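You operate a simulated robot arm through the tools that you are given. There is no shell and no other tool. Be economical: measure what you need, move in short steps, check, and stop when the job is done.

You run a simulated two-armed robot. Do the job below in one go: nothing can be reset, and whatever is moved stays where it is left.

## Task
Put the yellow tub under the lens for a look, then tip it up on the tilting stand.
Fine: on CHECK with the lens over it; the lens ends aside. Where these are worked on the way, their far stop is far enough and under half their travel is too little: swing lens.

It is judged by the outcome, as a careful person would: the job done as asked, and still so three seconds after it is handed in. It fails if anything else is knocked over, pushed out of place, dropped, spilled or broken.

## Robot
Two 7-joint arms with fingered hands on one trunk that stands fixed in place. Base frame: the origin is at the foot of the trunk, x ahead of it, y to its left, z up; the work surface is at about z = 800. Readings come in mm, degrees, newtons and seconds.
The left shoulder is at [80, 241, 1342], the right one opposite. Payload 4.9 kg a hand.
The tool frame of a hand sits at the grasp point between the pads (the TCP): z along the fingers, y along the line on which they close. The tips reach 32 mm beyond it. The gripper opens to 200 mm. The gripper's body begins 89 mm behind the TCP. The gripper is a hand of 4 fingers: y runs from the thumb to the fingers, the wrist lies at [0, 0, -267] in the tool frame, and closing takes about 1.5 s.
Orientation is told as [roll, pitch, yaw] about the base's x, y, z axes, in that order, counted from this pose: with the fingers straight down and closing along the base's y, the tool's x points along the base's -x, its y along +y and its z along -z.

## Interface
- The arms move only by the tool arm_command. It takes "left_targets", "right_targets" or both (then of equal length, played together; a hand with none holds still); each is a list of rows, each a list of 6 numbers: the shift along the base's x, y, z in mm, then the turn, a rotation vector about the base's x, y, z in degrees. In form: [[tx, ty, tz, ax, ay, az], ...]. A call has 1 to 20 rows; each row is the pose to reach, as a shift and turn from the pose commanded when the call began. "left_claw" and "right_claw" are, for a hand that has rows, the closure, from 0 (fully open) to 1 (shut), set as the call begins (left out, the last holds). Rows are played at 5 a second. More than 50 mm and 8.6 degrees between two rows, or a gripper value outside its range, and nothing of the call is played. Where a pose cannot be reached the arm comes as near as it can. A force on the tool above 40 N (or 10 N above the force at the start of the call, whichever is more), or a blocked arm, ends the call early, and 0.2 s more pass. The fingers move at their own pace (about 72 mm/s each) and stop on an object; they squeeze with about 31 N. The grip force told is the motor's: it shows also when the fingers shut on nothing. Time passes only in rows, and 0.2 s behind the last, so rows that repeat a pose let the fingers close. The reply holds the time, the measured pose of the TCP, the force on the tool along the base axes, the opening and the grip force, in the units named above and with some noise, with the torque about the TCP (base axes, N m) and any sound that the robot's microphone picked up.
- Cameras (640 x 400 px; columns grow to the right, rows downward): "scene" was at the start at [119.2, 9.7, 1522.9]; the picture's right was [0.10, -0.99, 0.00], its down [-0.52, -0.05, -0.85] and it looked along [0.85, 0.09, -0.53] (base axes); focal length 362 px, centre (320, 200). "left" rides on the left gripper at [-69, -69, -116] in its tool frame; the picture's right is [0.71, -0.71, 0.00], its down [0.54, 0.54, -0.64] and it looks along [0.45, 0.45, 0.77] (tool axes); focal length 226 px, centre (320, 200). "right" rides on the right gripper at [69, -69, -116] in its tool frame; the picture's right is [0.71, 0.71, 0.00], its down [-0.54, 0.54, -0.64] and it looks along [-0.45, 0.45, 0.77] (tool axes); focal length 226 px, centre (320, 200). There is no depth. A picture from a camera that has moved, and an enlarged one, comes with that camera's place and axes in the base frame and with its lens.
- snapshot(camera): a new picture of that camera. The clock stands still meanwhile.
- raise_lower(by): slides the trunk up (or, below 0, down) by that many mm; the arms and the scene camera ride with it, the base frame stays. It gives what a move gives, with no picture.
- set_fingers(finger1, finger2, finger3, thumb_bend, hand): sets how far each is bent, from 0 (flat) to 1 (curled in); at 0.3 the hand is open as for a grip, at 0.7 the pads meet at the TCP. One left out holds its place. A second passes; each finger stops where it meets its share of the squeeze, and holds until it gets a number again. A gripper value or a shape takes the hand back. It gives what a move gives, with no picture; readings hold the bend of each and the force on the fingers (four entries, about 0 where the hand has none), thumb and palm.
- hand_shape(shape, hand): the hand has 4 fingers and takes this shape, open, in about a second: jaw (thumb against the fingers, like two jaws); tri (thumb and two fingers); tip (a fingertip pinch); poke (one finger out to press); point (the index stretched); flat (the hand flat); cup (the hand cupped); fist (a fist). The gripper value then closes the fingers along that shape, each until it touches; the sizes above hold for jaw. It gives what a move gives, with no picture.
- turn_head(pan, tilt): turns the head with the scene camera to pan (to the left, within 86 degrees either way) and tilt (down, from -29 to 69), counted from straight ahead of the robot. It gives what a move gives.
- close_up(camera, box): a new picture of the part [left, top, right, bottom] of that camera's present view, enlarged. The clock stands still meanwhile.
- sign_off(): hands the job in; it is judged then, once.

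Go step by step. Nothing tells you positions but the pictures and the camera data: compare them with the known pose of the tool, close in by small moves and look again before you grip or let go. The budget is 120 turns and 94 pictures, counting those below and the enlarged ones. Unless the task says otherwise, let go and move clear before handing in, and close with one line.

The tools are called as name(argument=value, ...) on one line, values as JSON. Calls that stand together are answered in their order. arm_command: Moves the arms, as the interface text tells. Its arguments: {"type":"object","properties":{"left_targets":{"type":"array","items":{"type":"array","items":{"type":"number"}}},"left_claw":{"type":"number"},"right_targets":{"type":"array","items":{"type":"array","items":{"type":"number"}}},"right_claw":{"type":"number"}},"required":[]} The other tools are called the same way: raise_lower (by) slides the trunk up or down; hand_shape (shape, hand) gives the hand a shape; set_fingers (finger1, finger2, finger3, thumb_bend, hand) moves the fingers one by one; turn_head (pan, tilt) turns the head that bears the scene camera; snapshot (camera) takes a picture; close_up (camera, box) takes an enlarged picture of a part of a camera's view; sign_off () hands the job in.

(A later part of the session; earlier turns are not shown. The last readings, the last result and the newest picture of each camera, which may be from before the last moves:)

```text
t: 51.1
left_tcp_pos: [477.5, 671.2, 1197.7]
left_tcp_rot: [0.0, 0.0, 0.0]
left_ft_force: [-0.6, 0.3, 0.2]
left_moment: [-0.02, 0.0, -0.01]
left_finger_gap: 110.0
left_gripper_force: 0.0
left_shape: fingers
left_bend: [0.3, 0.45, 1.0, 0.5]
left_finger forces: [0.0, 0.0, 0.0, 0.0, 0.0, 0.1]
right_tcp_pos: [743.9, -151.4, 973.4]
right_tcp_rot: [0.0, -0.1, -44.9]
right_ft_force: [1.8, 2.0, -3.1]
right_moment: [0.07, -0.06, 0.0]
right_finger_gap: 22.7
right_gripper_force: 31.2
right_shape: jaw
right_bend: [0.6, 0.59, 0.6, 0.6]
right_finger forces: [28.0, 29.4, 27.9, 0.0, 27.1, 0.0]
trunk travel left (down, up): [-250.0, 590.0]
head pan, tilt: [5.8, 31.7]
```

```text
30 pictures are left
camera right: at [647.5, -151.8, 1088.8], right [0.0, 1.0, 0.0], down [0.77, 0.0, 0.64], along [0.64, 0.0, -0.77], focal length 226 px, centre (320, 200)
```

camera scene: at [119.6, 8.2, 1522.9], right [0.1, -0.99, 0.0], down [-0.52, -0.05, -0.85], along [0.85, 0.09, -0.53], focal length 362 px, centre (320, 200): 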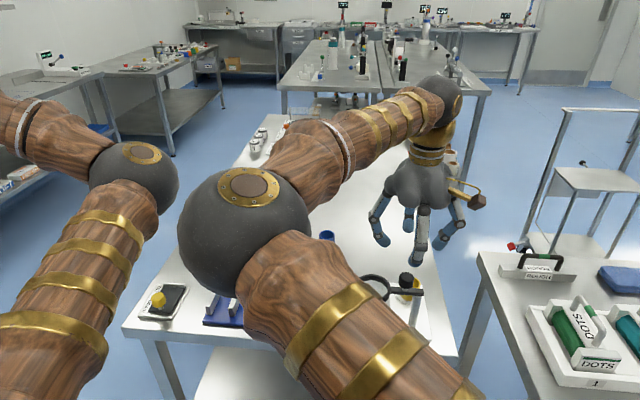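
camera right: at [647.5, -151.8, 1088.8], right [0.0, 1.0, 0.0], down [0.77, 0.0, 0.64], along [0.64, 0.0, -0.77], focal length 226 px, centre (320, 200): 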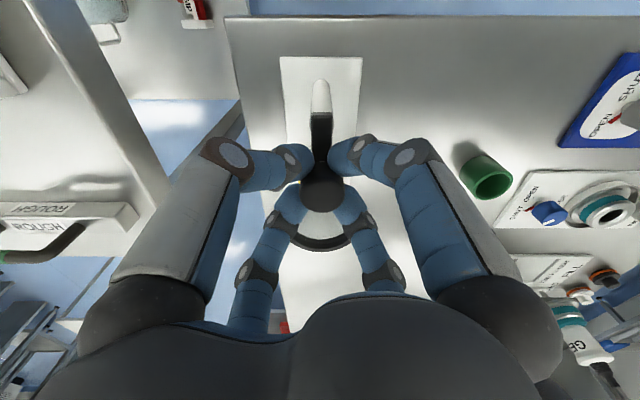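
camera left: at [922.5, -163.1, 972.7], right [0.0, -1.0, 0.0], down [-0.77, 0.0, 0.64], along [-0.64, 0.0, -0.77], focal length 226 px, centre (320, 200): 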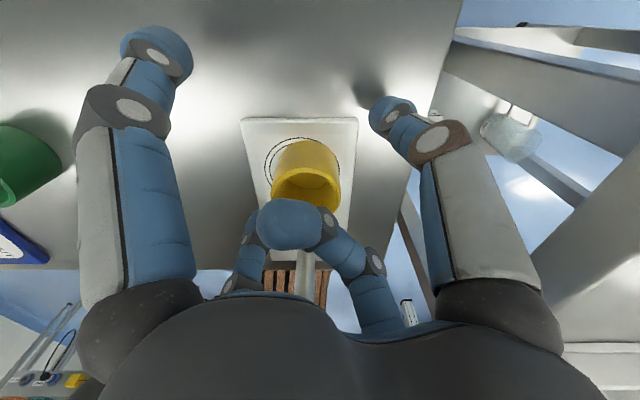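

Firm grip on the knob. Swinging the lens back aside, turning the hand with it.

arm_command(right_targets=[[-0.3, 4.4, 0, 0, 0, 7.5], [-1.1, 8.7, 0, 0, 0, 15], [-2.5, 12.8, 0, 0, 0, 22.5], [-4.5, 16.75, 0, 0, 0, 30], [-6.9, 20.4, 0, 0, 0, 37.5], [-9.8, 23.7, 0, 0, 0, 45], [-13.1, 26.6, 0, 0, 0, 52.5], [-16.75, 29, 0, 0, 0, 60], [-20.7, 30.9, 0, 0, 0, 67.5], [-24.8, 32.4, 0, 0, 0, 75], [-29.1, 33.2, 0, 0, 0, 82.5], [-33.5, 33.5, 0, 0, 0, 90], [-33.5, 33.5, 0, 0, 0, 90]])

snapshot(camera="right")

```text
t: 53.9
left_tcp_pos: [479.9, 670.2, 1198.5]
left_tcp_rot: [0.0, 0.2, 0.0]
left_ft_force: [-0.1, -0.5, -0.2]
left_moment: [0.0, -0.02, -0.01]
left_finger_gap: 109.9
left_gripper_force: 0.1
left_shape: fingers
left_bend: [0.3, 0.45, 1.0, 0.5]
left_finger forces: [0.0, 0.0, 0.1, 0.0, 0.0, 0.0]
right_tcp_pos: [713.3, -118.9, 972.8]
right_tcp_rot: [-0.1, -0.1, 45.1]
right_ft_force: [24.7, -10.5, 8.7]
right_moment: [-0.45, -0.82, 0.03]
right_finger_gap: 23.6
right_gripper_force: 31.5
right_shape: jaw
right_bend: [0.6, 0.61, 0.6, 0.59]
right_finger forces: [27.5, 23.7, 34.1, 0.0, 42.7, 0.1]
trunk travel left (down, up): [-250.0, 590.0]
head pan, tilt: [5.8, 31.7]
```

```text
29 pictures are left
camera right: at [714.6, -217.0, 1088.6], right [-1.0, 0.0, 0.0], down [0.0, 0.77, 0.64], along [0.0, 0.64, -0.77], focal length 226 px, centre (320, 200)
```

right: 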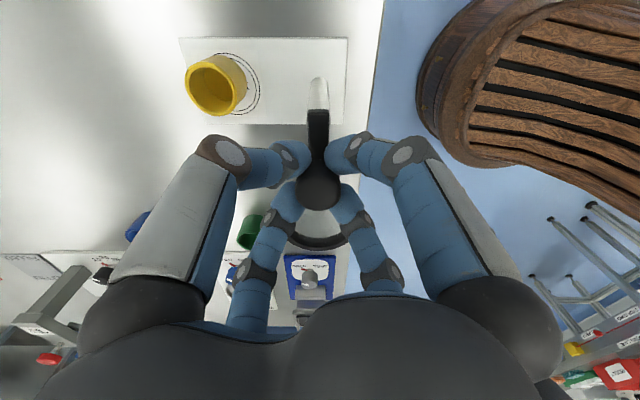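

The lens is aside again. Releasing, lifting off, and withdrawing the right arm.

arm_command(right_targets=[[1, 0, 0, 0, 0, 0], [1, 0, 0, 0, 0, 0], [1, 0, 0, 0, 0, 0], [1, 0, 0, 0, 0, 0], [1, 0, 0, 0, 0, 0], [1, 0, 25, 0, 0, 0], [1, 0, 60, 0, 0, 0], [1, 0, 100, 0, 0, 0], [-17, -38, 120, 0, 0, -7.5], [-34, -75, 135, 0, 0, -15], [-52, -112, 150, 0, 0, -22.5], [-70, -150, 165, 0, 0, -30], [-87, -187, 180, 0, 0, -37.5], [-105, -225, 190, 0, 0, -45], [-122, -262, 190, 0, 0, -45], [-140, -300, 190, 0, 0, -45], [-157, -337, 190, 0, 0, -45], [-172, -372, 190, 0, 0, -45]], right_claw=0.55)

snapshot(camera="scene")

close_up(camera="scene", box=[340, 250, 468, 350])

```text
t: 57.7
left_tcp_pos: [477.8, 669.6, 1200.3]
left_tcp_rot: [0.1, 0.1, 0.0]
left_ft_force: [-0.5, -0.8, 0.1]
left_moment: [0.03, 0.01, 0.01]
left_finger_gap: 110.1
left_gripper_force: 0.1
left_shape: fingers
left_bend: [0.3, 0.45, 1.0, 0.5]
left_finger forces: [0.0, 0.1, 0.0, 0.0, 0.0, 0.1]
right_tcp_pos: [541.2, -489.3, 1160.4]
right_tcp_rot: [0.2, 0.0, 0.2]
right_ft_force: [-1.4, 0.5, -0.2]
right_moment: [0.02, 0.01, 0.06]
right_finger_gap: 89.9
right_gripper_force: 0.0
right_shape: jaw
right_bend: [0.4, 0.4, 0.4, 0.38]
right_finger forces: [0.1, 0.0, 0.0, 0.0, 0.1, 0.0]
trunk travel left (down, up): [-250.0, 590.0]
head pan, tilt: [5.8, 31.7]
```

```text
28 pictures are left
camera scene: at [119.2, 7.6, 1523.0], right [0.1, -0.99, 0.0], down [-0.52, -0.05, -0.85], along [0.85, 0.09, -0.53], focal length 362 px, centre (320, 200)
```

scene: 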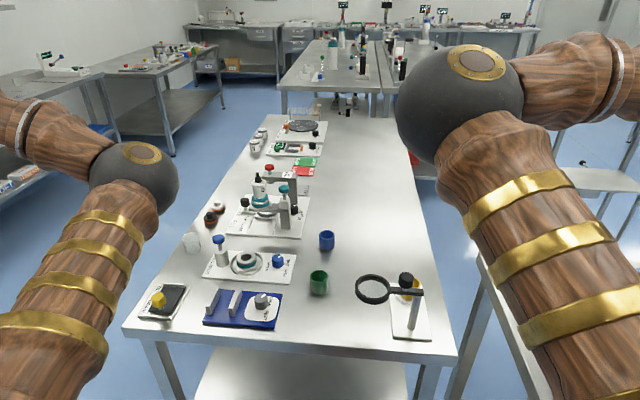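

```text
4.00 times, centred on (404, 300) of scene
camera zoom: at [119.2, 7.6, 1523.0], right [0.1, -0.99, 0.0], down [-0.52, -0.05, -0.85], along [0.85, 0.09, -0.53], focal length 1448 px, centre (-16, -200)
```

zoom: 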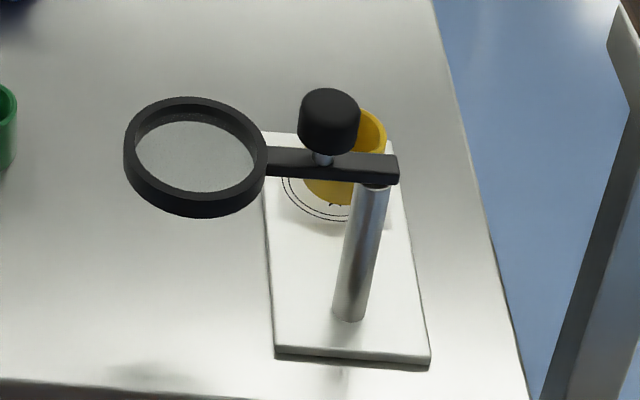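

Everything is in order. Now a closer look at the tilting stand.

close_up(camera="scene", box=[120, 265, 216, 325])

```text
6.67 times, centred on (168, 295) of scene
camera zoom: at [119.2, 7.6, 1523.0], right [0.1, -0.99, 0.0], down [-0.52, -0.05, -0.85], along [0.85, 0.09, -0.53], focal length 2414 px, centre (1333, -433)
```

zoom: 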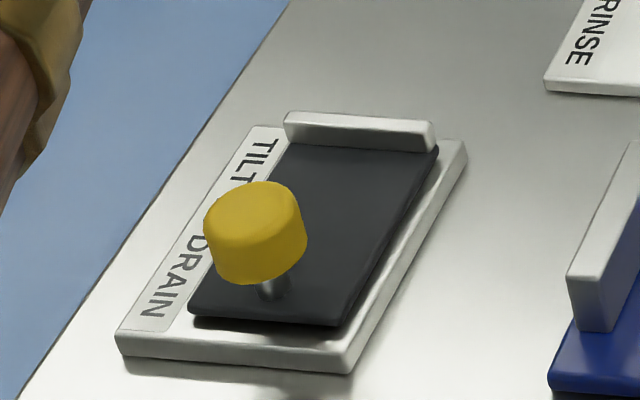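

The stand's plate spans x 693–782, y 436–497 with a back bar near x=785 and the knob at (705,467); the tub must stand at about (754,467). The left hand retraces its way to above CHECK to fetch the tub.

arm_command(left_targets=[[15, -40, -5, 0, 0, 0], [30, -80, -10, 0, 0, 0], [45, -120, -15, 0, 0, 0], [60, -160, -20, 0, 0, 0], [94, -180, -34, 0, 0, 0], [127, -200, -48, 0, 0, 0], [160, -220, -62, 0, 0, 0], [194, -240, -76, 0, 0, 0], [227, -260, -90, 0, 0, 0], [247, -285, -107, 0, 0, 0], [267, -310, -124, 0, 0, 0], [287, -335, -142, 0, 0, 0], [307, -360, -160, 0, 0, 0]])

arm_command(left_targets=[[10, -48, 0, 0, 0, 0], [20, -96, 0, 0, 0, 0], [30, -144, 0, 0, 0, 0], [40, -192, 0, 0, 0, 0], [40, -240, 0, 0, 0, 7.5], [45, -288, 0, 0, 0, 15], [50, -336, 0, 0, 0, 22.5], [50, -384, 0, 0, 0, 30], [45, -430, 0, 0, 0, 37.5], [40, -474, 0, 0, 0, 45], [40, -474, -20, 0, 0, 45], [40, -474, -20, 0, 0, 45]])

snapshot(camera="left")

```text
t: 60.5
left_tcp_pos: [787.3, 308.1, 1036.6]
left_tcp_rot: [0.0, 0.0, 0.0]
left_ft_force: [0.2, -0.4, -0.7]
left_moment: [0.02, 0.01, 0.0]
left_finger_gap: 110.0
left_gripper_force: 0.1
left_shape: fingers
left_bend: [0.3, 0.45, 1.0, 0.5]
left_finger forces: [0.0, 0.0, 0.1, 0.0, 0.0, 0.1]
right_tcp_pos: [540.6, -489.0, 1162.4]
right_tcp_rot: [0.0, 0.0, 0.2]
right_ft_force: [0.1, -0.8, 0.6]
right_moment: [0.02, 0.0, -0.01]
right_finger_gap: 89.9
right_gripper_force: 0.0
right_shape: jaw
right_bend: [0.4, 0.4, 0.4, 0.38]
right_finger forces: [0.1, 0.0, 0.1, 0.0, 0.0, 0.0]
trunk travel left (down, up): [-250.0, 590.0]
head pan, tilt: [5.8, 31.7]
```

```text
t: 63.1
left_tcp_pos: [825.3, -168.5, 1017.2]
left_tcp_rot: [0.1, 0.0, 45.0]
left_ft_force: [-0.2, -0.6, 0.8]
left_moment: [0.0, -0.01, 0.01]
left_finger_gap: 110.1
left_gripper_force: 0.1
left_shape: fingers
left_bend: [0.3, 0.45, 1.0, 0.5]
left_finger forces: [0.0, 0.0, 0.0, 0.1, 0.1, 0.0]
right_tcp_pos: [540.6, -487.6, 1161.8]
right_tcp_rot: [0.0, 0.0, 0.1]
right_ft_force: [-0.1, 0.2, -0.2]
right_moment: [0.03, 0.0, 0.0]
right_finger_gap: 89.8
right_gripper_force: 0.2
right_shape: jaw
right_bend: [0.4, 0.4, 0.4, 0.38]
right_finger forces: [0.0, 0.1, 0.0, 0.1, 0.1, 0.0]
trunk travel left (down, up): [-250.0, 590.0]
head pan, tilt: [5.8, 31.7]
```

```text
25 pictures are left
camera left: at [923.1, -166.5, 1132.2], right [0.0, -1.0, 0.0], down [-0.77, 0.0, 0.64], along [-0.64, 0.0, -0.77], focal length 226 px, centre (320, 200)
```

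left: 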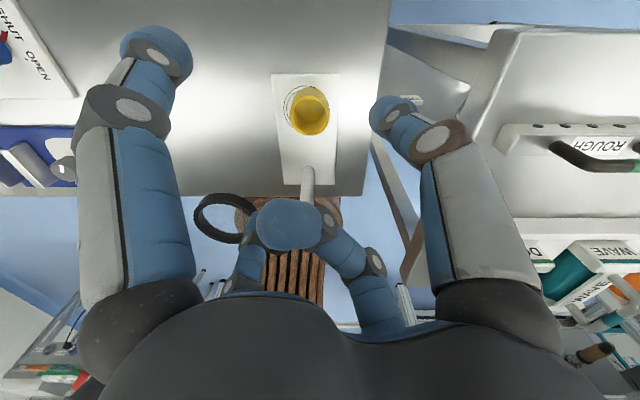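

arm_command(left_targets=[[0, 0, -30, 0, 0, 0], [0, 0, -60, 0, 0, 0], [0, 0, -90, 0, 0, 0], [0, 0, -115, 0, 0, 0], [0, 0, -115, 0, 0, 0]])

close_up(camera="left", box=[230, 90, 422, 250])

```text
t: 64.3
left_tcp_pos: [825.7, -164.7, 902.8]
left_tcp_rot: [0.0, 0.0, 45.0]
left_ft_force: [-0.2, 0.6, 0.3]
left_moment: [0.01, -0.04, 0.04]
left_finger_gap: 110.0
left_gripper_force: 0.0
left_shape: fingers
left_bend: [0.3, 0.45, 1.0, 0.5]
left_finger forces: [0.0, 0.0, 0.0, 0.0, 0.0, 0.0]
right_tcp_pos: [540.4, -486.6, 1162.6]
right_tcp_rot: [-0.1, 0.0, 0.1]
right_ft_force: [-0.1, -0.5, 0.5]
right_moment: [-0.01, -0.03, -0.03]
right_finger_gap: 89.6
right_gripper_force: 0.1
right_shape: jaw
right_bend: [0.4, 0.4, 0.4, 0.38]
right_finger forces: [0.0, 0.1, 0.0, 0.0, 0.1, 0.0]
trunk travel left (down, up): [-250.0, 590.0]
head pan, tilt: [5.8, 31.7]
```

```text
2.50 times, centred on (326, 170) of left
camera zoom: at [923.2, -162.6, 1017.9], right [0.0, -1.0, 0.0], down [-0.77, 0.0, 0.64], along [-0.64, 0.0, -0.77], focal length 565 px, centre (305, 275)
```

zoom: 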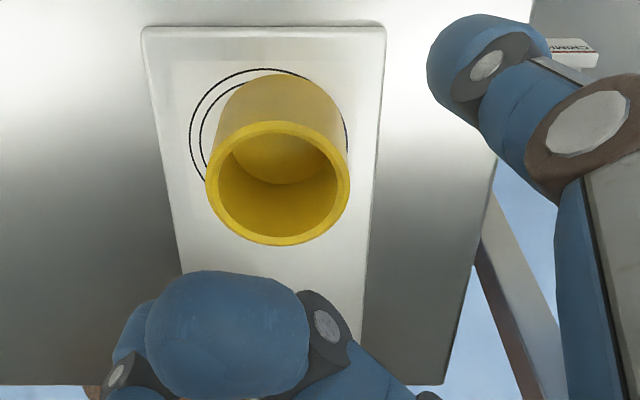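

arm_command(left_targets=[[0, 7, -10, 0, 0, 0], [0, 7, -22, 0, 0, 0], [0, 7, -34, 0, 0, 0], [0, 7, -45, 0, 0, 0], [0, 7, -45, 0, 0, 0]])

set_fingers(hand="left", finger2=0.75, thumb_bend=0.75)

snapshot(camera="left")

```text
t: 65.5
left_tcp_pos: [825.2, -158.2, 855.7]
left_tcp_rot: [-0.1, 0.0, 45.1]
left_ft_force: [0.1, 0.5, 0.2]
left_moment: [-0.01, -0.02, -0.03]
left_finger_gap: 110.2
left_gripper_force: 0.1
left_shape: fingers
left_bend: [0.3, 0.45, 1.0, 0.5]
left_finger forces: [0.0, 0.1, 0.1, 0.0, 0.1, 0.1]
right_tcp_pos: [540.0, -487.0, 1162.3]
right_tcp_rot: [0.1, 0.1, 0.1]
right_ft_force: [0.2, -0.5, -0.1]
right_moment: [0.01, 0.04, 0.01]
right_finger_gap: 89.8
right_gripper_force: 0.0
right_shape: jaw
right_bend: [0.4, 0.4, 0.4, 0.38]
right_finger forces: [0.0, 0.0, 0.0, 0.0, 0.0, 0.0]
trunk travel left (down, up): [-250.0, 590.0]
head pan, tilt: [5.8, 31.7]
```

```text
t: 66.5
left_tcp_pos: [825.7, -157.9, 856.0]
left_tcp_rot: [0.0, -0.1, 44.9]
left_ft_force: [1.2, 0.3, 4.5]
left_moment: [0.12, 0.08, 0.02]
left_finger_gap: 95.3
left_gripper_force: 12.1
left_shape: fingers
left_bend: [0.3, 0.56, 1.0, 0.68]
left_finger forces: [0.0, 11.7, 0.0, 0.0, 13.3, 0.1]
right_tcp_pos: [540.1, -487.6, 1161.9]
right_tcp_rot: [0.1, 0.0, 0.1]
right_ft_force: [0.2, -0.1, 0.2]
right_moment: [-0.02, 0.03, -0.03]
right_finger_gap: 89.9
right_gripper_force: 0.0
right_shape: jaw
right_bend: [0.4, 0.4, 0.4, 0.38]
right_finger forces: [0.0, 0.1, 0.0, 0.0, 0.0, 0.1]
trunk travel left (down, up): [-250.0, 590.0]
head pan, tilt: [5.8, 31.7]
```

```text
23 pictures are left
camera left: at [922.6, -155.7, 971.3], right [0.0, -1.0, 0.0], down [-0.77, 0.0, 0.64], along [-0.64, 0.0, -0.77], focal length 226 px, centre (320, 200)
```

left: 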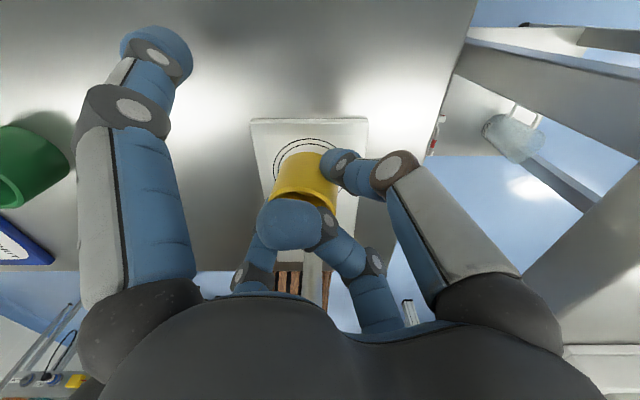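

Gripped again. Lifting and carrying over to the stand at height.

arm_command(left_targets=[[0, 0, 10, 0, 0, 0], [0, 0, 30, 0, 0, 0], [0, 0, 65, 0, 0, 0], [0, 0, 105, 0, 0, 0], [0, 0, 145, 0, 0, 0], [0, 0, 180, 0, 0, 0], [5, 45, 180, 0, 0, -7.5], [10, 90, 180, 0, 0, -15], [10, 138, 180, 0, 0, -22.5], [5, 186, 180, 0, 0, -30], [0, 234, 180, 0, 0, -37.5], [-5, 282, 180, 0, 0, -45], [-15, 328, 180, 0, 0, -45], [-25, 374, 180, 0, 0, -45], [-35, 420, 180, 0, 0, -45], [-45, 466, 180, 0, 0, -45], [-55, 512, 180, 0, 0, -45], [-64, 558, 180, 0, 0, -45], [-72, 603, 180, 0, 0, -45], [-72, 603, 180, 0, 0, -45]])

snapshot(camera="left")

snapshot(camera="scene")

```text
t: 70.7
left_tcp_pos: [758.5, 443.6, 1036.9]
left_tcp_rot: [0.0, 0.2, 0.0]
left_ft_force: [0.6, -0.3, -1.1]
left_moment: [0.01, 0.03, -0.02]
left_finger_gap: 95.3
left_gripper_force: 12.2
left_shape: fingers
left_bend: [0.3, 0.56, 1.0, 0.68]
left_finger forces: [0.1, 11.9, 0.1, 0.0, 11.9, 0.0]
right_tcp_pos: [539.8, -487.1, 1162.5]
right_tcp_rot: [0.1, 0.0, 0.1]
right_ft_force: [0.2, 0.2, 0.3]
right_moment: [0.03, 0.0, 0.0]
right_finger_gap: 89.9
right_gripper_force: 0.1
right_shape: jaw
right_bend: [0.4, 0.4, 0.4, 0.38]
right_finger forces: [0.0, 0.0, 0.0, 0.1, 0.0, 0.0]
trunk travel left (down, up): [-250.0, 590.0]
head pan, tilt: [5.8, 31.7]
```

```text
22 pictures are left
camera left: at [827.4, 376.2, 1152.4], right [-0.71, -0.71, 0.0], down [-0.54, 0.54, 0.64], along [-0.46, 0.46, -0.77], focal length 226 px, centre (320, 200)
```

left: 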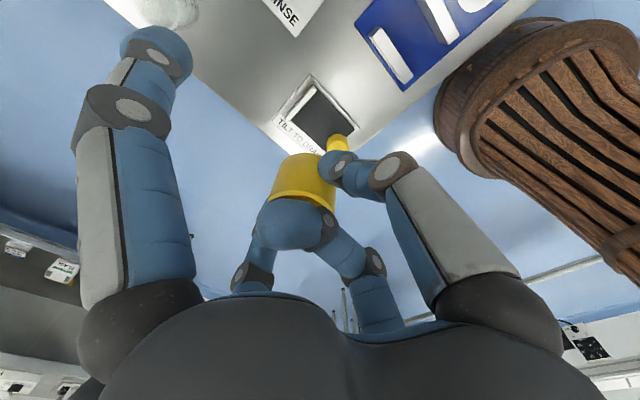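

```text
21 pictures are left
camera scene: at [119.2, 8.1, 1522.9], right [0.1, -0.99, 0.0], down [-0.52, -0.05, -0.85], along [0.85, 0.09, -0.53], focal length 362 px, centre (320, 200)
```

scene: 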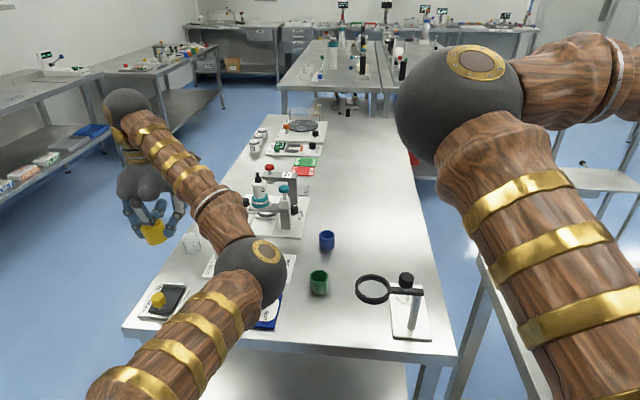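

arm_command(left_targets=[[0, 0, -30, 0, 0, 0], [0, 0, -60, 0, 0, 0], [0, 0, -90, 0, 0, 0], [0, 0, -115, 0, 0, 0], [0, 0, -115, 0, 0, 0]])

close_up(camera="left", box=[230, 80, 390, 220])

close_up(camera="scene", box=[90, 210, 234, 330])

```text
t: 71.9
left_tcp_pos: [755.7, 443.7, 924.7]
left_tcp_rot: [-0.1, 0.0, 0.0]
left_ft_force: [-0.2, -0.1, -0.6]
left_moment: [0.01, 0.0, 0.02]
left_finger_gap: 95.2
left_gripper_force: 11.5
left_shape: fingers
left_bend: [0.3, 0.56, 1.0, 0.68]
left_finger forces: [0.0, 11.9, 0.1, 0.0, 11.7, 0.1]
right_tcp_pos: [540.7, -487.7, 1163.3]
right_tcp_rot: [0.0, 0.0, 0.0]
right_ft_force: [0.0, 0.3, -0.4]
right_moment: [0.0, -0.04, -0.01]
right_finger_gap: 89.8
right_gripper_force: 0.0
right_shape: jaw
right_bend: [0.4, 0.4, 0.4, 0.38]
right_finger forces: [0.0, 0.1, 0.0, 0.0, 0.0, 0.0]
trunk travel left (down, up): [-250.0, 590.0]
head pan, tilt: [5.8, 31.7]
```

```text
2.86 times, centred on (310, 150) of left
camera zoom: at [824.8, 377.0, 1039.2], right [-0.71, -0.71, 0.0], down [-0.54, 0.54, 0.64], along [-0.46, 0.45, -0.77], focal length 646 px, centre (349, 343)
```

zoom: 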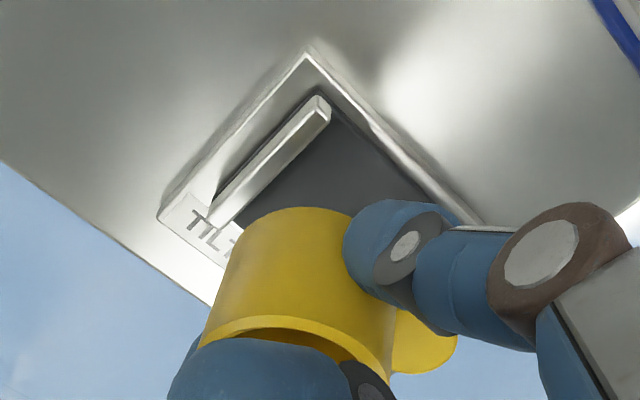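

```text
3.33 times, centred on (162, 270) of scene
camera zoom: at [118.8, 9.1, 1523.0], right [0.1, -0.99, 0.0], down [-0.52, -0.05, -0.85], along [0.85, 0.09, -0.53], focal length 1207 px, centre (847, -33)
```

zoom: 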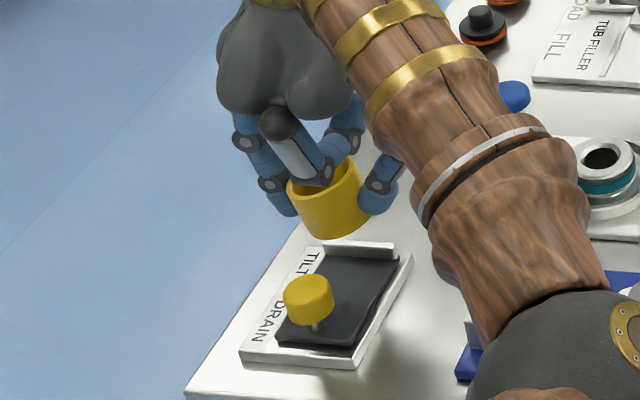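

The tub is above the stand; measured against the bar and knob it should shift about 9 mm toward the robot. I lower it to just above knob height and look again.

arm_command(left_targets=[[-4, 0, -5, 0, 0, 0], [-9, 0, -12, 0, 0, 0], [-9, 0, -20, 0, 0, 0], [-9, 0, -20, 0, 0, 0]])

close_up(camera="scene", box=[114, 245, 210, 305])

close_up(camera="left", box=[230, 80, 390, 220])

```text
t: 72.9
left_tcp_pos: [746.4, 444.7, 902.1]
left_tcp_rot: [0.0, 0.1, 0.0]
left_ft_force: [0.0, 0.2, -1.1]
left_moment: [-0.04, -0.03, -0.02]
left_finger_gap: 95.2
left_gripper_force: 12.2
left_shape: fingers
left_bend: [0.3, 0.56, 1.0, 0.68]
left_finger forces: [0.0, 11.9, 0.0, 0.1, 11.8, 0.0]
right_tcp_pos: [541.3, -486.8, 1163.8]
right_tcp_rot: [-0.1, 0.0, 0.1]
right_ft_force: [0.6, 0.2, -0.8]
right_moment: [0.01, 0.01, -0.02]
right_finger_gap: 89.8
right_gripper_force: 0.0
right_shape: jaw
right_bend: [0.4, 0.4, 0.4, 0.38]
right_finger forces: [0.0, 0.1, 0.0, 0.0, 0.0, 0.0]
trunk travel left (down, up): [-250.0, 590.0]
head pan, tilt: [5.8, 31.7]
```

```text
6.67 times, centred on (162, 275) of scene
camera zoom: at [119.1, 9.4, 1523.0], right [0.1, -0.99, 0.0], down [-0.52, -0.05, -0.85], along [0.85, 0.09, -0.53], focal length 2414 px, centre (1373, -300)
```

zoom: 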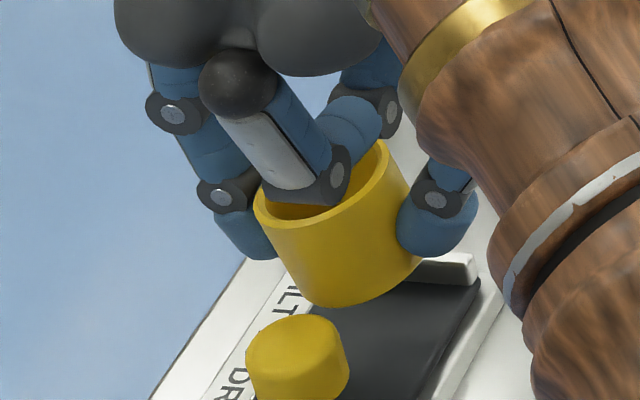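

```text
2.86 times, centred on (310, 150) of left
camera zoom: at [815.1, 376.9, 1017.8], right [-0.71, -0.71, 0.0], down [-0.54, 0.54, 0.64], along [-0.46, 0.45, -0.77], focal length 646 px, centre (349, 343)
```

zoom: 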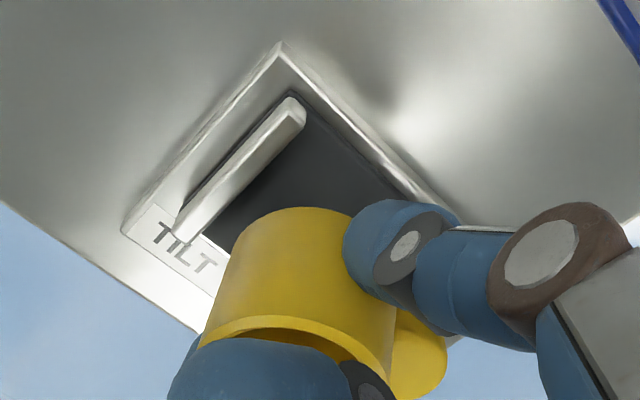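

The tub is rolled about 10° in the pinch (thumb side high). I roll the hand to level it and check.

arm_command(left_targets=[[-1, -1, 0, 5, 0, 0], [-2, -2, 0, 10, 0, 0], [-2, -2, 0, 10, 0, 0]])

close_up(camera="scene", box=[114, 245, 210, 305])

```text
t: 73.7
left_tcp_pos: [742.6, 442.7, 901.4]
left_tcp_rot: [10.0, 0.1, 0.0]
left_ft_force: [-0.6, 0.1, -0.7]
left_moment: [-0.02, -0.01, -0.01]
left_finger_gap: 95.2
left_gripper_force: 11.8
left_shape: fingers
left_bend: [0.3, 0.56, 1.0, 0.68]
left_finger forces: [0.0, 11.9, 0.0, 0.0, 12.0, 0.1]
right_tcp_pos: [541.2, -487.0, 1162.5]
right_tcp_rot: [0.0, 0.0, 0.1]
right_ft_force: [0.1, 0.2, 0.4]
right_moment: [0.0, 0.03, -0.03]
right_finger_gap: 89.8
right_gripper_force: 0.0
right_shape: jaw
right_bend: [0.4, 0.4, 0.4, 0.38]
right_finger forces: [0.0, 0.0, 0.0, 0.0, 0.0, 0.1]
trunk travel left (down, up): [-250.0, 590.0]
head pan, tilt: [5.8, 31.7]
```

```text
6.67 times, centred on (162, 275) of scene
camera zoom: at [119.4, 9.9, 1522.9], right [0.1, -0.99, 0.0], down [-0.52, -0.05, -0.85], along [0.85, 0.09, -0.53], focal length 2414 px, centre (1373, -300)
```

zoom: 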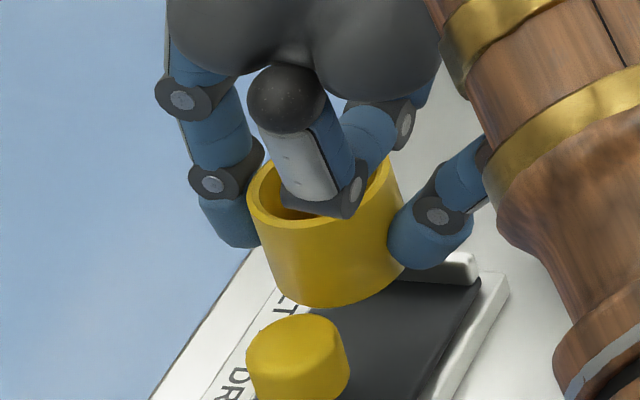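

Level now. Shift 7 mm toward the bar and lower most of the way.

arm_command(left_targets=[[4, 0, 0, 0, 0, 0], [7, 0, -6, 0, 0, 0], [7, 0, -14, 0, 0, 0], [7, 0, -22, 0, 0, 0], [7, 0, -28, 0, 0, 0], [7, 0, -28, 0, 0, 0]])

close_up(camera="scene", box=[114, 255, 210, 315])

```text
t: 75.1
left_tcp_pos: [751.8, 443.6, 874.0]
left_tcp_rot: [10.0, 0.1, 0.0]
left_ft_force: [0.6, -0.4, 0.0]
left_moment: [0.01, -0.04, -0.02]
left_finger_gap: 95.3
left_gripper_force: 11.9
left_shape: fingers
left_bend: [0.3, 0.56, 1.0, 0.68]
left_finger forces: [0.0, 11.9, 0.0, 0.1, 11.9, 0.0]
right_tcp_pos: [541.4, -486.5, 1162.7]
right_tcp_rot: [0.0, 0.1, 0.1]
right_ft_force: [0.0, 0.4, 0.7]
right_moment: [-0.01, 0.01, 0.03]
right_finger_gap: 89.8
right_gripper_force: 0.1
right_shape: jaw
right_bend: [0.4, 0.4, 0.4, 0.38]
right_finger forces: [0.1, 0.0, 0.0, 0.0, 0.0, 0.0]
trunk travel left (down, up): [-250.0, 590.0]
head pan, tilt: [5.8, 31.7]
```

```text
6.67 times, centred on (162, 285) of scene
camera zoom: at [119.2, 9.5, 1522.9], right [0.1, -0.99, 0.0], down [-0.52, -0.05, -0.85], along [0.85, 0.09, -0.53], focal length 2414 px, centre (1373, -367)
```

zoom: 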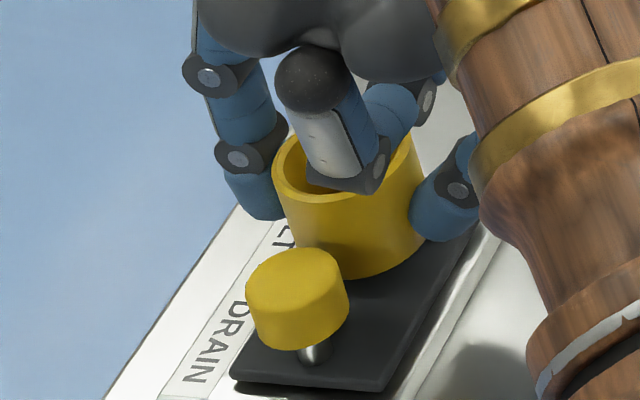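

arm_command(left_targets=[[0, 0, -3, 0, 0, 0], [0, 0, -6, 0, 0, 0], [0, 0, -8, 0, 0, 0], [0, 0, -10, 0, 0, 0], [0, 0, -11, 0, 0, 0], [0, 0, -11, 0, 0, 0]])

close_up(camera="scene", box=[114, 255, 210, 315])

```text
t: 76.5
left_tcp_pos: [748.3, 441.3, 863.9]
left_tcp_rot: [9.9, -0.2, 0.0]
left_ft_force: [-1.2, -1.1, 10.6]
left_moment: [0.28, -0.05, 0.05]
left_finger_gap: 94.8
left_gripper_force: 13.5
left_shape: fingers
left_bend: [0.3, 0.56, 1.0, 0.72]
left_finger forces: [0.1, 12.7, 0.0, 0.1, 14.5, 0.0]
right_tcp_pos: [539.1, -487.9, 1162.9]
right_tcp_rot: [0.0, 0.0, 0.1]
right_ft_force: [-0.1, -0.3, -0.6]
right_moment: [-0.01, 0.01, -0.02]
right_finger_gap: 89.7
right_gripper_force: 0.0
right_shape: jaw
right_bend: [0.4, 0.4, 0.4, 0.38]
right_finger forces: [0.1, 0.1, 0.0, 0.0, 0.0, 0.0]
trunk travel left (down, up): [-250.0, 590.0]
head pan, tilt: [5.8, 31.7]
```

```text
6.67 times, centred on (162, 285) of scene
camera zoom: at [117.8, 8.5, 1523.1], right [0.1, -0.99, 0.0], down [-0.52, -0.05, -0.85], along [0.85, 0.09, -0.53], focal length 2414 px, centre (1373, -367)
```

zoom: 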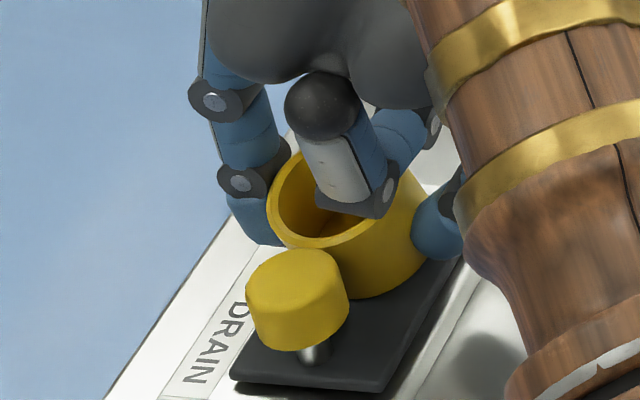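

The far bottom edge caught on the bar and the tub tipped a little toward me. I raise it, move 6 mm back, and look before setting down.

arm_command(left_targets=[[0, 0, 4, 0, 0, 0], [0, 0, 10, 0, 0, 0], [-3, 0, 14, 0, 0, 0], [-6, 0, 14, 0, 0, 0], [-6, 0, 14, 0, 0, 0]])

close_up(camera="scene", box=[114, 255, 210, 315])

close_up(camera="left", box=[230, 80, 390, 220])

```text
t: 77.7
left_tcp_pos: [742.7, 443.9, 876.9]
left_tcp_rot: [10.0, 0.1, 0.0]
left_ft_force: [0.5, 0.7, -0.6]
left_moment: [0.02, -0.03, 0.0]
left_finger_gap: 95.1
left_gripper_force: 11.9
left_shape: fingers
left_bend: [0.3, 0.56, 1.0, 0.72]
left_finger forces: [0.0, 11.8, 0.0, 0.0, 11.8, 0.0]
right_tcp_pos: [540.6, -488.2, 1163.6]
right_tcp_rot: [0.0, 0.0, 0.1]
right_ft_force: [0.0, 0.1, 0.5]
right_moment: [0.01, -0.02, 0.03]
right_finger_gap: 89.9
right_gripper_force: 0.1
right_shape: jaw
right_bend: [0.4, 0.4, 0.4, 0.38]
right_finger forces: [0.1, 0.1, 0.0, 0.0, 0.0, 0.0]
trunk travel left (down, up): [-250.0, 590.0]
head pan, tilt: [5.8, 31.7]
```

```text
6.67 times, centred on (162, 285) of scene
camera zoom: at [119.3, 9.5, 1522.9], right [0.1, -0.99, 0.0], down [-0.52, -0.05, -0.85], along [0.85, 0.09, -0.53], focal length 2414 px, centre (1373, -367)
```

zoom: 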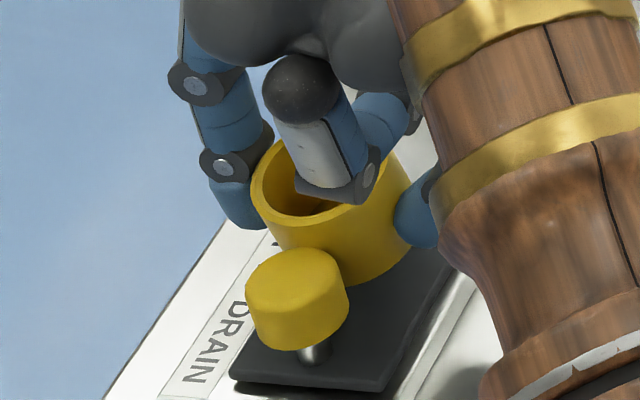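

```text
2.86 times, centred on (310, 150) of left
camera zoom: at [811.4, 356.9, 978.9], right [-0.71, -0.7, -0.12], down [-0.54, 0.42, 0.73], along [-0.46, 0.58, -0.68], focal length 646 px, centre (349, 343)
```

zoom: 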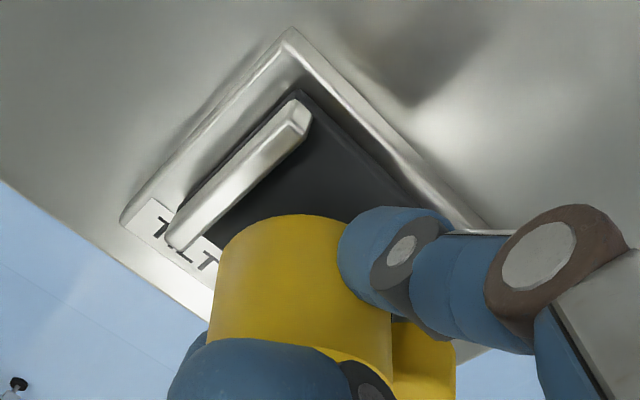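

By the hand camera the bar's front is at about x=769 and the knob's edge near 716, so the tub (now ≈743) is centred in the slot. Lowering gently.

arm_command(left_targets=[[0, 0, -4, 0, 0, 0], [0, 0, -8, 0, 0, 0], [0, 0, -11, 0, 0, 0], [0, 0, -13, 0, 0, 0], [0, 0, -15, 0, 0, 0], [0, 0, -15, 0, 0, 0]])

close_up(camera="scene", box=[114, 255, 210, 315])

```text
t: 79.1
left_tcp_pos: [742.8, 441.8, 862.1]
left_tcp_rot: [10.0, 0.0, 0.1]
left_ft_force: [0.6, -0.9, 1.4]
left_moment: [0.07, 0.02, 0.0]
left_finger_gap: 94.9
left_gripper_force: 11.5
left_shape: fingers
left_bend: [0.3, 0.56, 1.0, 0.72]
left_finger forces: [0.0, 11.7, 0.0, 0.0, 12.3, 0.0]
right_tcp_pos: [541.1, -486.8, 1162.9]
right_tcp_rot: [0.0, 0.0, 0.1]
right_ft_force: [0.0, 0.0, 0.6]
right_moment: [0.01, -0.01, 0.02]
right_finger_gap: 89.8
right_gripper_force: 0.0
right_shape: jaw
right_bend: [0.4, 0.4, 0.4, 0.38]
right_finger forces: [0.1, 0.1, 0.0, 0.0, 0.0, 0.1]
trunk travel left (down, up): [-250.0, 590.0]
head pan, tilt: [5.8, 31.7]
```

```text
6.67 times, centred on (162, 285) of scene
camera zoom: at [119.1, 9.4, 1523.0], right [0.1, -0.99, 0.0], down [-0.52, -0.05, -0.85], along [0.85, 0.09, -0.53], focal length 2414 px, centre (1373, -367)
```

zoom: 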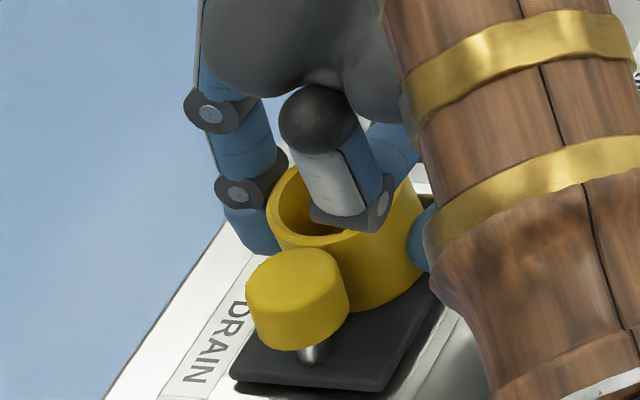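

arm_command(left_targets=[[0, 0, -1, 0, 0, 0], [0, 0, -2, 0, 0, 0], [0, 0, -3, 0, 0, 0], [0, 0, -4, 0, 0, 0], [0, 0, -4, 0, 0, 0]])

```text
t: 80.3
left_tcp_pos: [743.9, 442.4, 858.6]
left_tcp_rot: [10.0, 0.0, -0.1]
left_ft_force: [2.8, -2.7, 6.2]
left_moment: [0.12, -0.01, -0.02]
left_finger_gap: 95.2
left_gripper_force: 12.4
left_shape: fingers
left_bend: [0.3, 0.56, 1.0, 0.72]
left_finger forces: [0.1, 10.6, 0.1, 0.0, 13.9, 0.0]
right_tcp_pos: [540.2, -487.5, 1162.5]
right_tcp_rot: [-0.1, 0.0, 0.1]
right_ft_force: [-0.8, 0.4, 0.9]
right_moment: [0.01, 0.01, -0.01]
right_finger_gap: 89.8
right_gripper_force: 0.0
right_shape: jaw
right_bend: [0.4, 0.4, 0.4, 0.38]
right_finger forces: [0.0, 0.0, 0.0, 0.1, 0.0, 0.1]
trunk travel left (down, up): [-250.0, 590.0]
head pan, tilt: [5.8, 31.7]
```

Firm light contact. Easing the fingers open a little and looking.

set_fingers(hand="left", finger2=0.48, thumb_bend=0.58)

close_up(camera="scene", box=[114, 255, 210, 315])

```text
t: 81.3
left_tcp_pos: [743.1, 442.3, 858.0]
left_tcp_rot: [9.9, 0.2, 0.0]
left_ft_force: [-0.1, 0.0, 0.3]
left_moment: [0.01, -0.06, 0.03]
left_finger_gap: 102.3
left_gripper_force: 0.2
left_shape: fingers
left_bend: [0.3, 0.48, 1.0, 0.57]
left_finger forces: [0.0, 0.1, 0.0, 0.0, 0.0, 0.1]
right_tcp_pos: [539.8, -487.1, 1161.6]
right_tcp_rot: [0.0, 0.0, 0.1]
right_ft_force: [0.4, -0.4, 0.2]
right_moment: [-0.01, 0.04, -0.04]
right_finger_gap: 89.9
right_gripper_force: 0.1
right_shape: jaw
right_bend: [0.4, 0.4, 0.4, 0.38]
right_finger forces: [0.0, 0.0, 0.0, 0.1, 0.0, 0.1]
trunk travel left (down, up): [-250.0, 590.0]
head pan, tilt: [5.8, 31.7]
```

```text
6.67 times, centred on (162, 285) of scene
camera zoom: at [119.2, 9.5, 1522.9], right [0.1, -0.99, 0.0], down [-0.52, -0.05, -0.85], along [0.85, 0.09, -0.53], focal length 2414 px, centre (1373, -367)
```

zoom: 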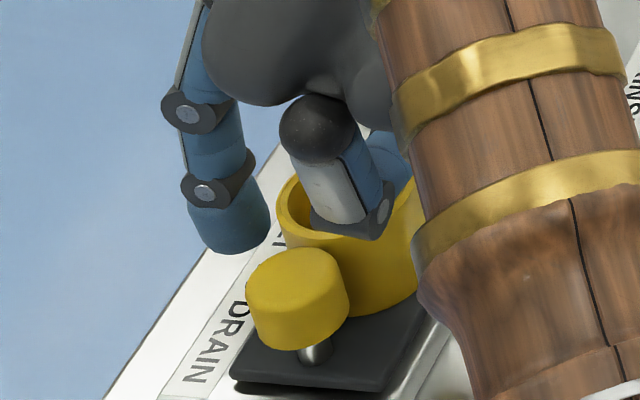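

set_fingers(hand="left", finger2=0.42, thumb_bend=0.45)

arm_command(left_targets=[[0, 0, 8, 0, 0, 0], [0, 0, 20, 0, 0, 0], [0, 0, 40, 0, 0, 0], [0, 0, 70, -5, 0, 0], [0, 0, 110, -10, 0, 0], [-15, 10, 140, -10, 0, 0], [-38, 24, 150, -10, 0, 0], [-38, 24, 150, -10, 0, 0]])

close_up(camera="left", box=[230, 60, 410, 200])

close_up(camera="scene", box=[114, 255, 210, 315])

```text
t: 82.3
left_tcp_pos: [744.4, 441.7, 859.0]
left_tcp_rot: [9.9, 0.1, 0.0]
left_ft_force: [-0.7, -0.8, -0.7]
left_moment: [0.01, -0.01, 0.0]
left_finger_gap: 116.4
left_gripper_force: 0.0
left_shape: fingers
left_bend: [0.3, 0.42, 1.0, 0.45]
left_finger forces: [0.0, 0.1, 0.1, 0.0, 0.0, 0.0]
right_tcp_pos: [540.5, -486.7, 1162.3]
right_tcp_rot: [0.0, 0.1, 0.1]
right_ft_force: [-0.5, -0.1, 0.0]
right_moment: [0.0, 0.0, -0.01]
right_finger_gap: 90.1
right_gripper_force: 0.0
right_shape: jaw
right_bend: [0.4, 0.4, 0.4, 0.38]
right_finger forces: [0.1, 0.1, 0.0, 0.0, 0.1, 0.1]
trunk travel left (down, up): [-250.0, 590.0]
head pan, tilt: [5.8, 31.7]
```

```text
t: 84.1
left_tcp_pos: [705.0, 467.0, 1008.5]
left_tcp_rot: [0.0, 0.1, 0.0]
left_ft_force: [0.1, -0.5, 0.6]
left_moment: [-0.01, -0.01, 0.0]
left_finger_gap: 116.6
left_gripper_force: 0.0
left_shape: fingers
left_bend: [0.3, 0.42, 1.0, 0.45]
left_finger forces: [0.1, 0.0, 0.0, 0.0, 0.0, 0.0]
right_tcp_pos: [541.0, -488.0, 1162.9]
right_tcp_rot: [0.0, -0.1, 0.0]
right_ft_force: [-0.7, -0.2, 0.6]
right_moment: [0.04, 0.01, 0.02]
right_finger_gap: 89.9
right_gripper_force: 0.0
right_shape: jaw
right_bend: [0.4, 0.4, 0.4, 0.38]
right_finger forces: [0.0, 0.0, 0.0, 0.0, 0.0, 0.0]
trunk travel left (down, up): [-250.0, 590.0]
head pan, tilt: [5.8, 31.7]
```

```text
2.86 times, centred on (320, 130) of left
camera zoom: at [773.8, 399.9, 1123.9], right [-0.71, -0.71, 0.0], down [-0.54, 0.54, 0.64], along [-0.46, 0.45, -0.77], focal length 646 px, centre (320, 400)
```

zoom: 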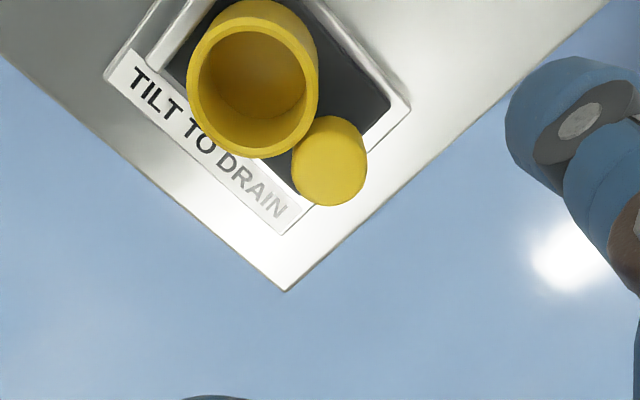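

```text
6.67 times, centred on (162, 285) of scene
camera zoom: at [119.7, 9.3, 1522.9], right [0.1, -0.99, 0.0], down [-0.52, -0.05, -0.85], along [0.85, 0.09, -0.53], focal length 2414 px, centre (1373, -367)
```

zoom: 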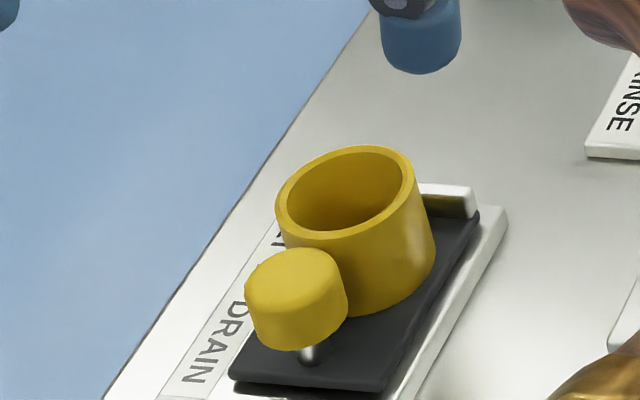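

The tub stands upright on the plate at about (746,464), clear of the knob (≈(699.5,466.5), top ≈848). Now I flatten the side fingers, and lower the thumb–finger 2 pinch around the knob.

set_fingers(hand="left", finger1=0.0, finger2=0.52, finger3=0.0, thumb_bend=0.52)

arm_command(left_targets=[[-5, 0, -30, 0, 0, 0], [-5, 0, -60, 0, 0, 0], [-5, 0, -90, 0, 0, 0], [-5, 0, -110, 0, 0, 0], [-5, 0, -110, 0, 0, 0]])

snapshot(camera="left")

```text
t: 85.1
left_tcp_pos: [705.4, 467.0, 1008.1]
left_tcp_rot: [0.0, 0.1, 0.0]
left_ft_force: [-0.4, -0.5, 0.0]
left_moment: [0.03, 0.0, 0.0]
left_finger_gap: 137.9
left_gripper_force: 0.0
left_shape: fingers
left_bend: [0.01, 0.52, 0.01, 0.52]
left_finger forces: [0.0, 0.0, 0.0, 0.1, 0.0, 0.0]
right_tcp_pos: [540.4, -487.4, 1162.5]
right_tcp_rot: [0.0, 0.0, 0.1]
right_ft_force: [0.2, -1.0, -0.3]
right_moment: [0.0, -0.02, 0.05]
right_finger_gap: 90.0
right_gripper_force: 0.1
right_shape: jaw
right_bend: [0.4, 0.4, 0.4, 0.38]
right_finger forces: [0.0, 0.0, 0.1, 0.0, 0.0, 0.0]
trunk travel left (down, up): [-250.0, 590.0]
head pan, tilt: [5.8, 31.7]
```

```text
t: 86.3
left_tcp_pos: [700.7, 466.3, 897.6]
left_tcp_rot: [0.0, 0.1, 0.1]
left_ft_force: [0.4, 0.0, -1.2]
left_moment: [-0.01, 0.01, 0.01]
left_finger_gap: 137.8
left_gripper_force: 0.0
left_shape: fingers
left_bend: [0.01, 0.52, 0.01, 0.52]
left_finger forces: [0.0, 0.0, 0.0, 0.0, 0.0, 0.0]
right_tcp_pos: [540.2, -487.1, 1162.7]
right_tcp_rot: [0.0, 0.0, 0.1]
right_ft_force: [0.5, 1.0, -0.2]
right_moment: [-0.03, -0.02, 0.0]
right_finger_gap: 89.9
right_gripper_force: 0.0
right_shape: jaw
right_bend: [0.4, 0.4, 0.4, 0.38]
right_finger forces: [0.0, 0.1, 0.1, 0.1, 0.0, 0.1]
trunk travel left (down, up): [-250.0, 590.0]
head pan, tilt: [5.8, 31.7]
```

```text
7 pictures are left
camera left: at [770.2, 400.4, 1014.0], right [-0.71, -0.71, 0.0], down [-0.54, 0.54, 0.64], along [-0.46, 0.45, -0.77], focal length 226 px, centre (320, 200)
```

left: 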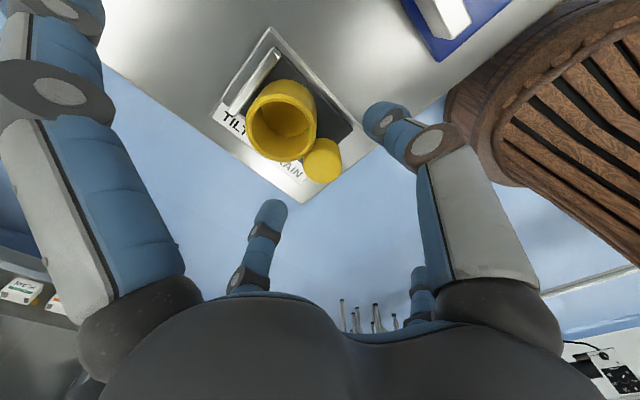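

Aligned. Lowering onto the knob and pinching it.

arm_command(left_targets=[[0, 0, -14, 0, 0, 0], [0, 0, -28, 0, 0, 0], [0, 0, -39, 0, 0, 0], [0, 0, -39, 0, 0, 0]])

set_fingers(hand="left", finger2=0.8, thumb_bend=0.8)

close_up(camera="scene", box=[98, 235, 226, 315])

```text
t: 87.3
left_tcp_pos: [699.4, 467.9, 859.5]
left_tcp_rot: [0.0, 0.1, 0.0]
left_ft_force: [-1.1, 0.2, 0.7]
left_moment: [-0.02, -0.02, 0.03]
left_finger_gap: 137.9
left_gripper_force: 0.0
left_shape: fingers
left_bend: [0.01, 0.52, 0.01, 0.52]
left_finger forces: [0.1, 0.0, 0.0, 0.0, 0.1, 0.0]
right_tcp_pos: [541.0, -487.5, 1162.6]
right_tcp_rot: [0.1, 0.0, 0.0]
right_ft_force: [0.9, -0.3, -1.2]
right_moment: [-0.01, 0.0, -0.01]
right_finger_gap: 90.1
right_gripper_force: 0.1
right_shape: jaw
right_bend: [0.4, 0.4, 0.4, 0.38]
right_finger forces: [0.0, 0.0, 0.0, 0.0, 0.0, 0.0]
trunk travel left (down, up): [-250.0, 590.0]
head pan, tilt: [5.8, 31.7]
```

```text
t: 88.3
left_tcp_pos: [700.1, 464.3, 860.4]
left_tcp_rot: [0.0, 0.0, -0.1]
left_ft_force: [1.7, -19.4, -4.1]
left_moment: [-0.3, 0.02, -0.02]
left_finger_gap: 127.5
left_gripper_force: 16.9
left_shape: fingers
left_bend: [0.01, 0.66, 0.01, 0.66]
left_finger forces: [0.0, 9.1, 0.0, 0.0, 25.9, 0.0]
right_tcp_pos: [540.2, -488.5, 1161.0]
right_tcp_rot: [0.2, -0.1, -0.1]
right_ft_force: [-0.5, -0.9, 0.3]
right_moment: [0.02, 0.01, 0.0]
right_finger_gap: 89.9
right_gripper_force: 0.0
right_shape: jaw
right_bend: [0.4, 0.4, 0.4, 0.38]
right_finger forces: [0.0, 0.1, 0.0, 0.0, 0.0, 0.1]
trunk travel left (down, up): [-250.0, 590.0]
head pan, tilt: [5.8, 31.7]
```

```text
5.00 times, centred on (162, 275) of scene
camera zoom: at [119.8, 7.3, 1522.9], right [0.1, -0.99, 0.0], down [-0.52, -0.05, -0.85], along [0.85, 0.09, -0.53], focal length 1810 px, centre (1110, -175)
```

zoom: 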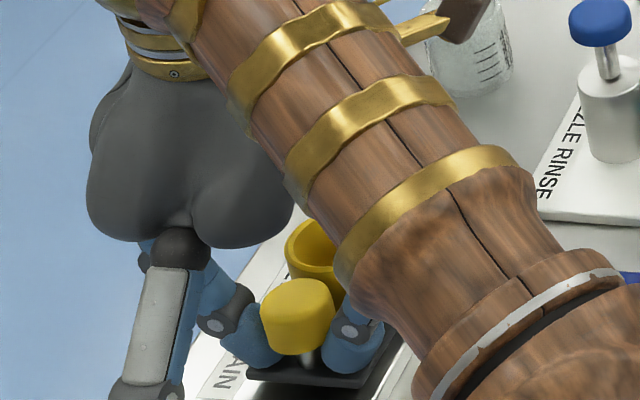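

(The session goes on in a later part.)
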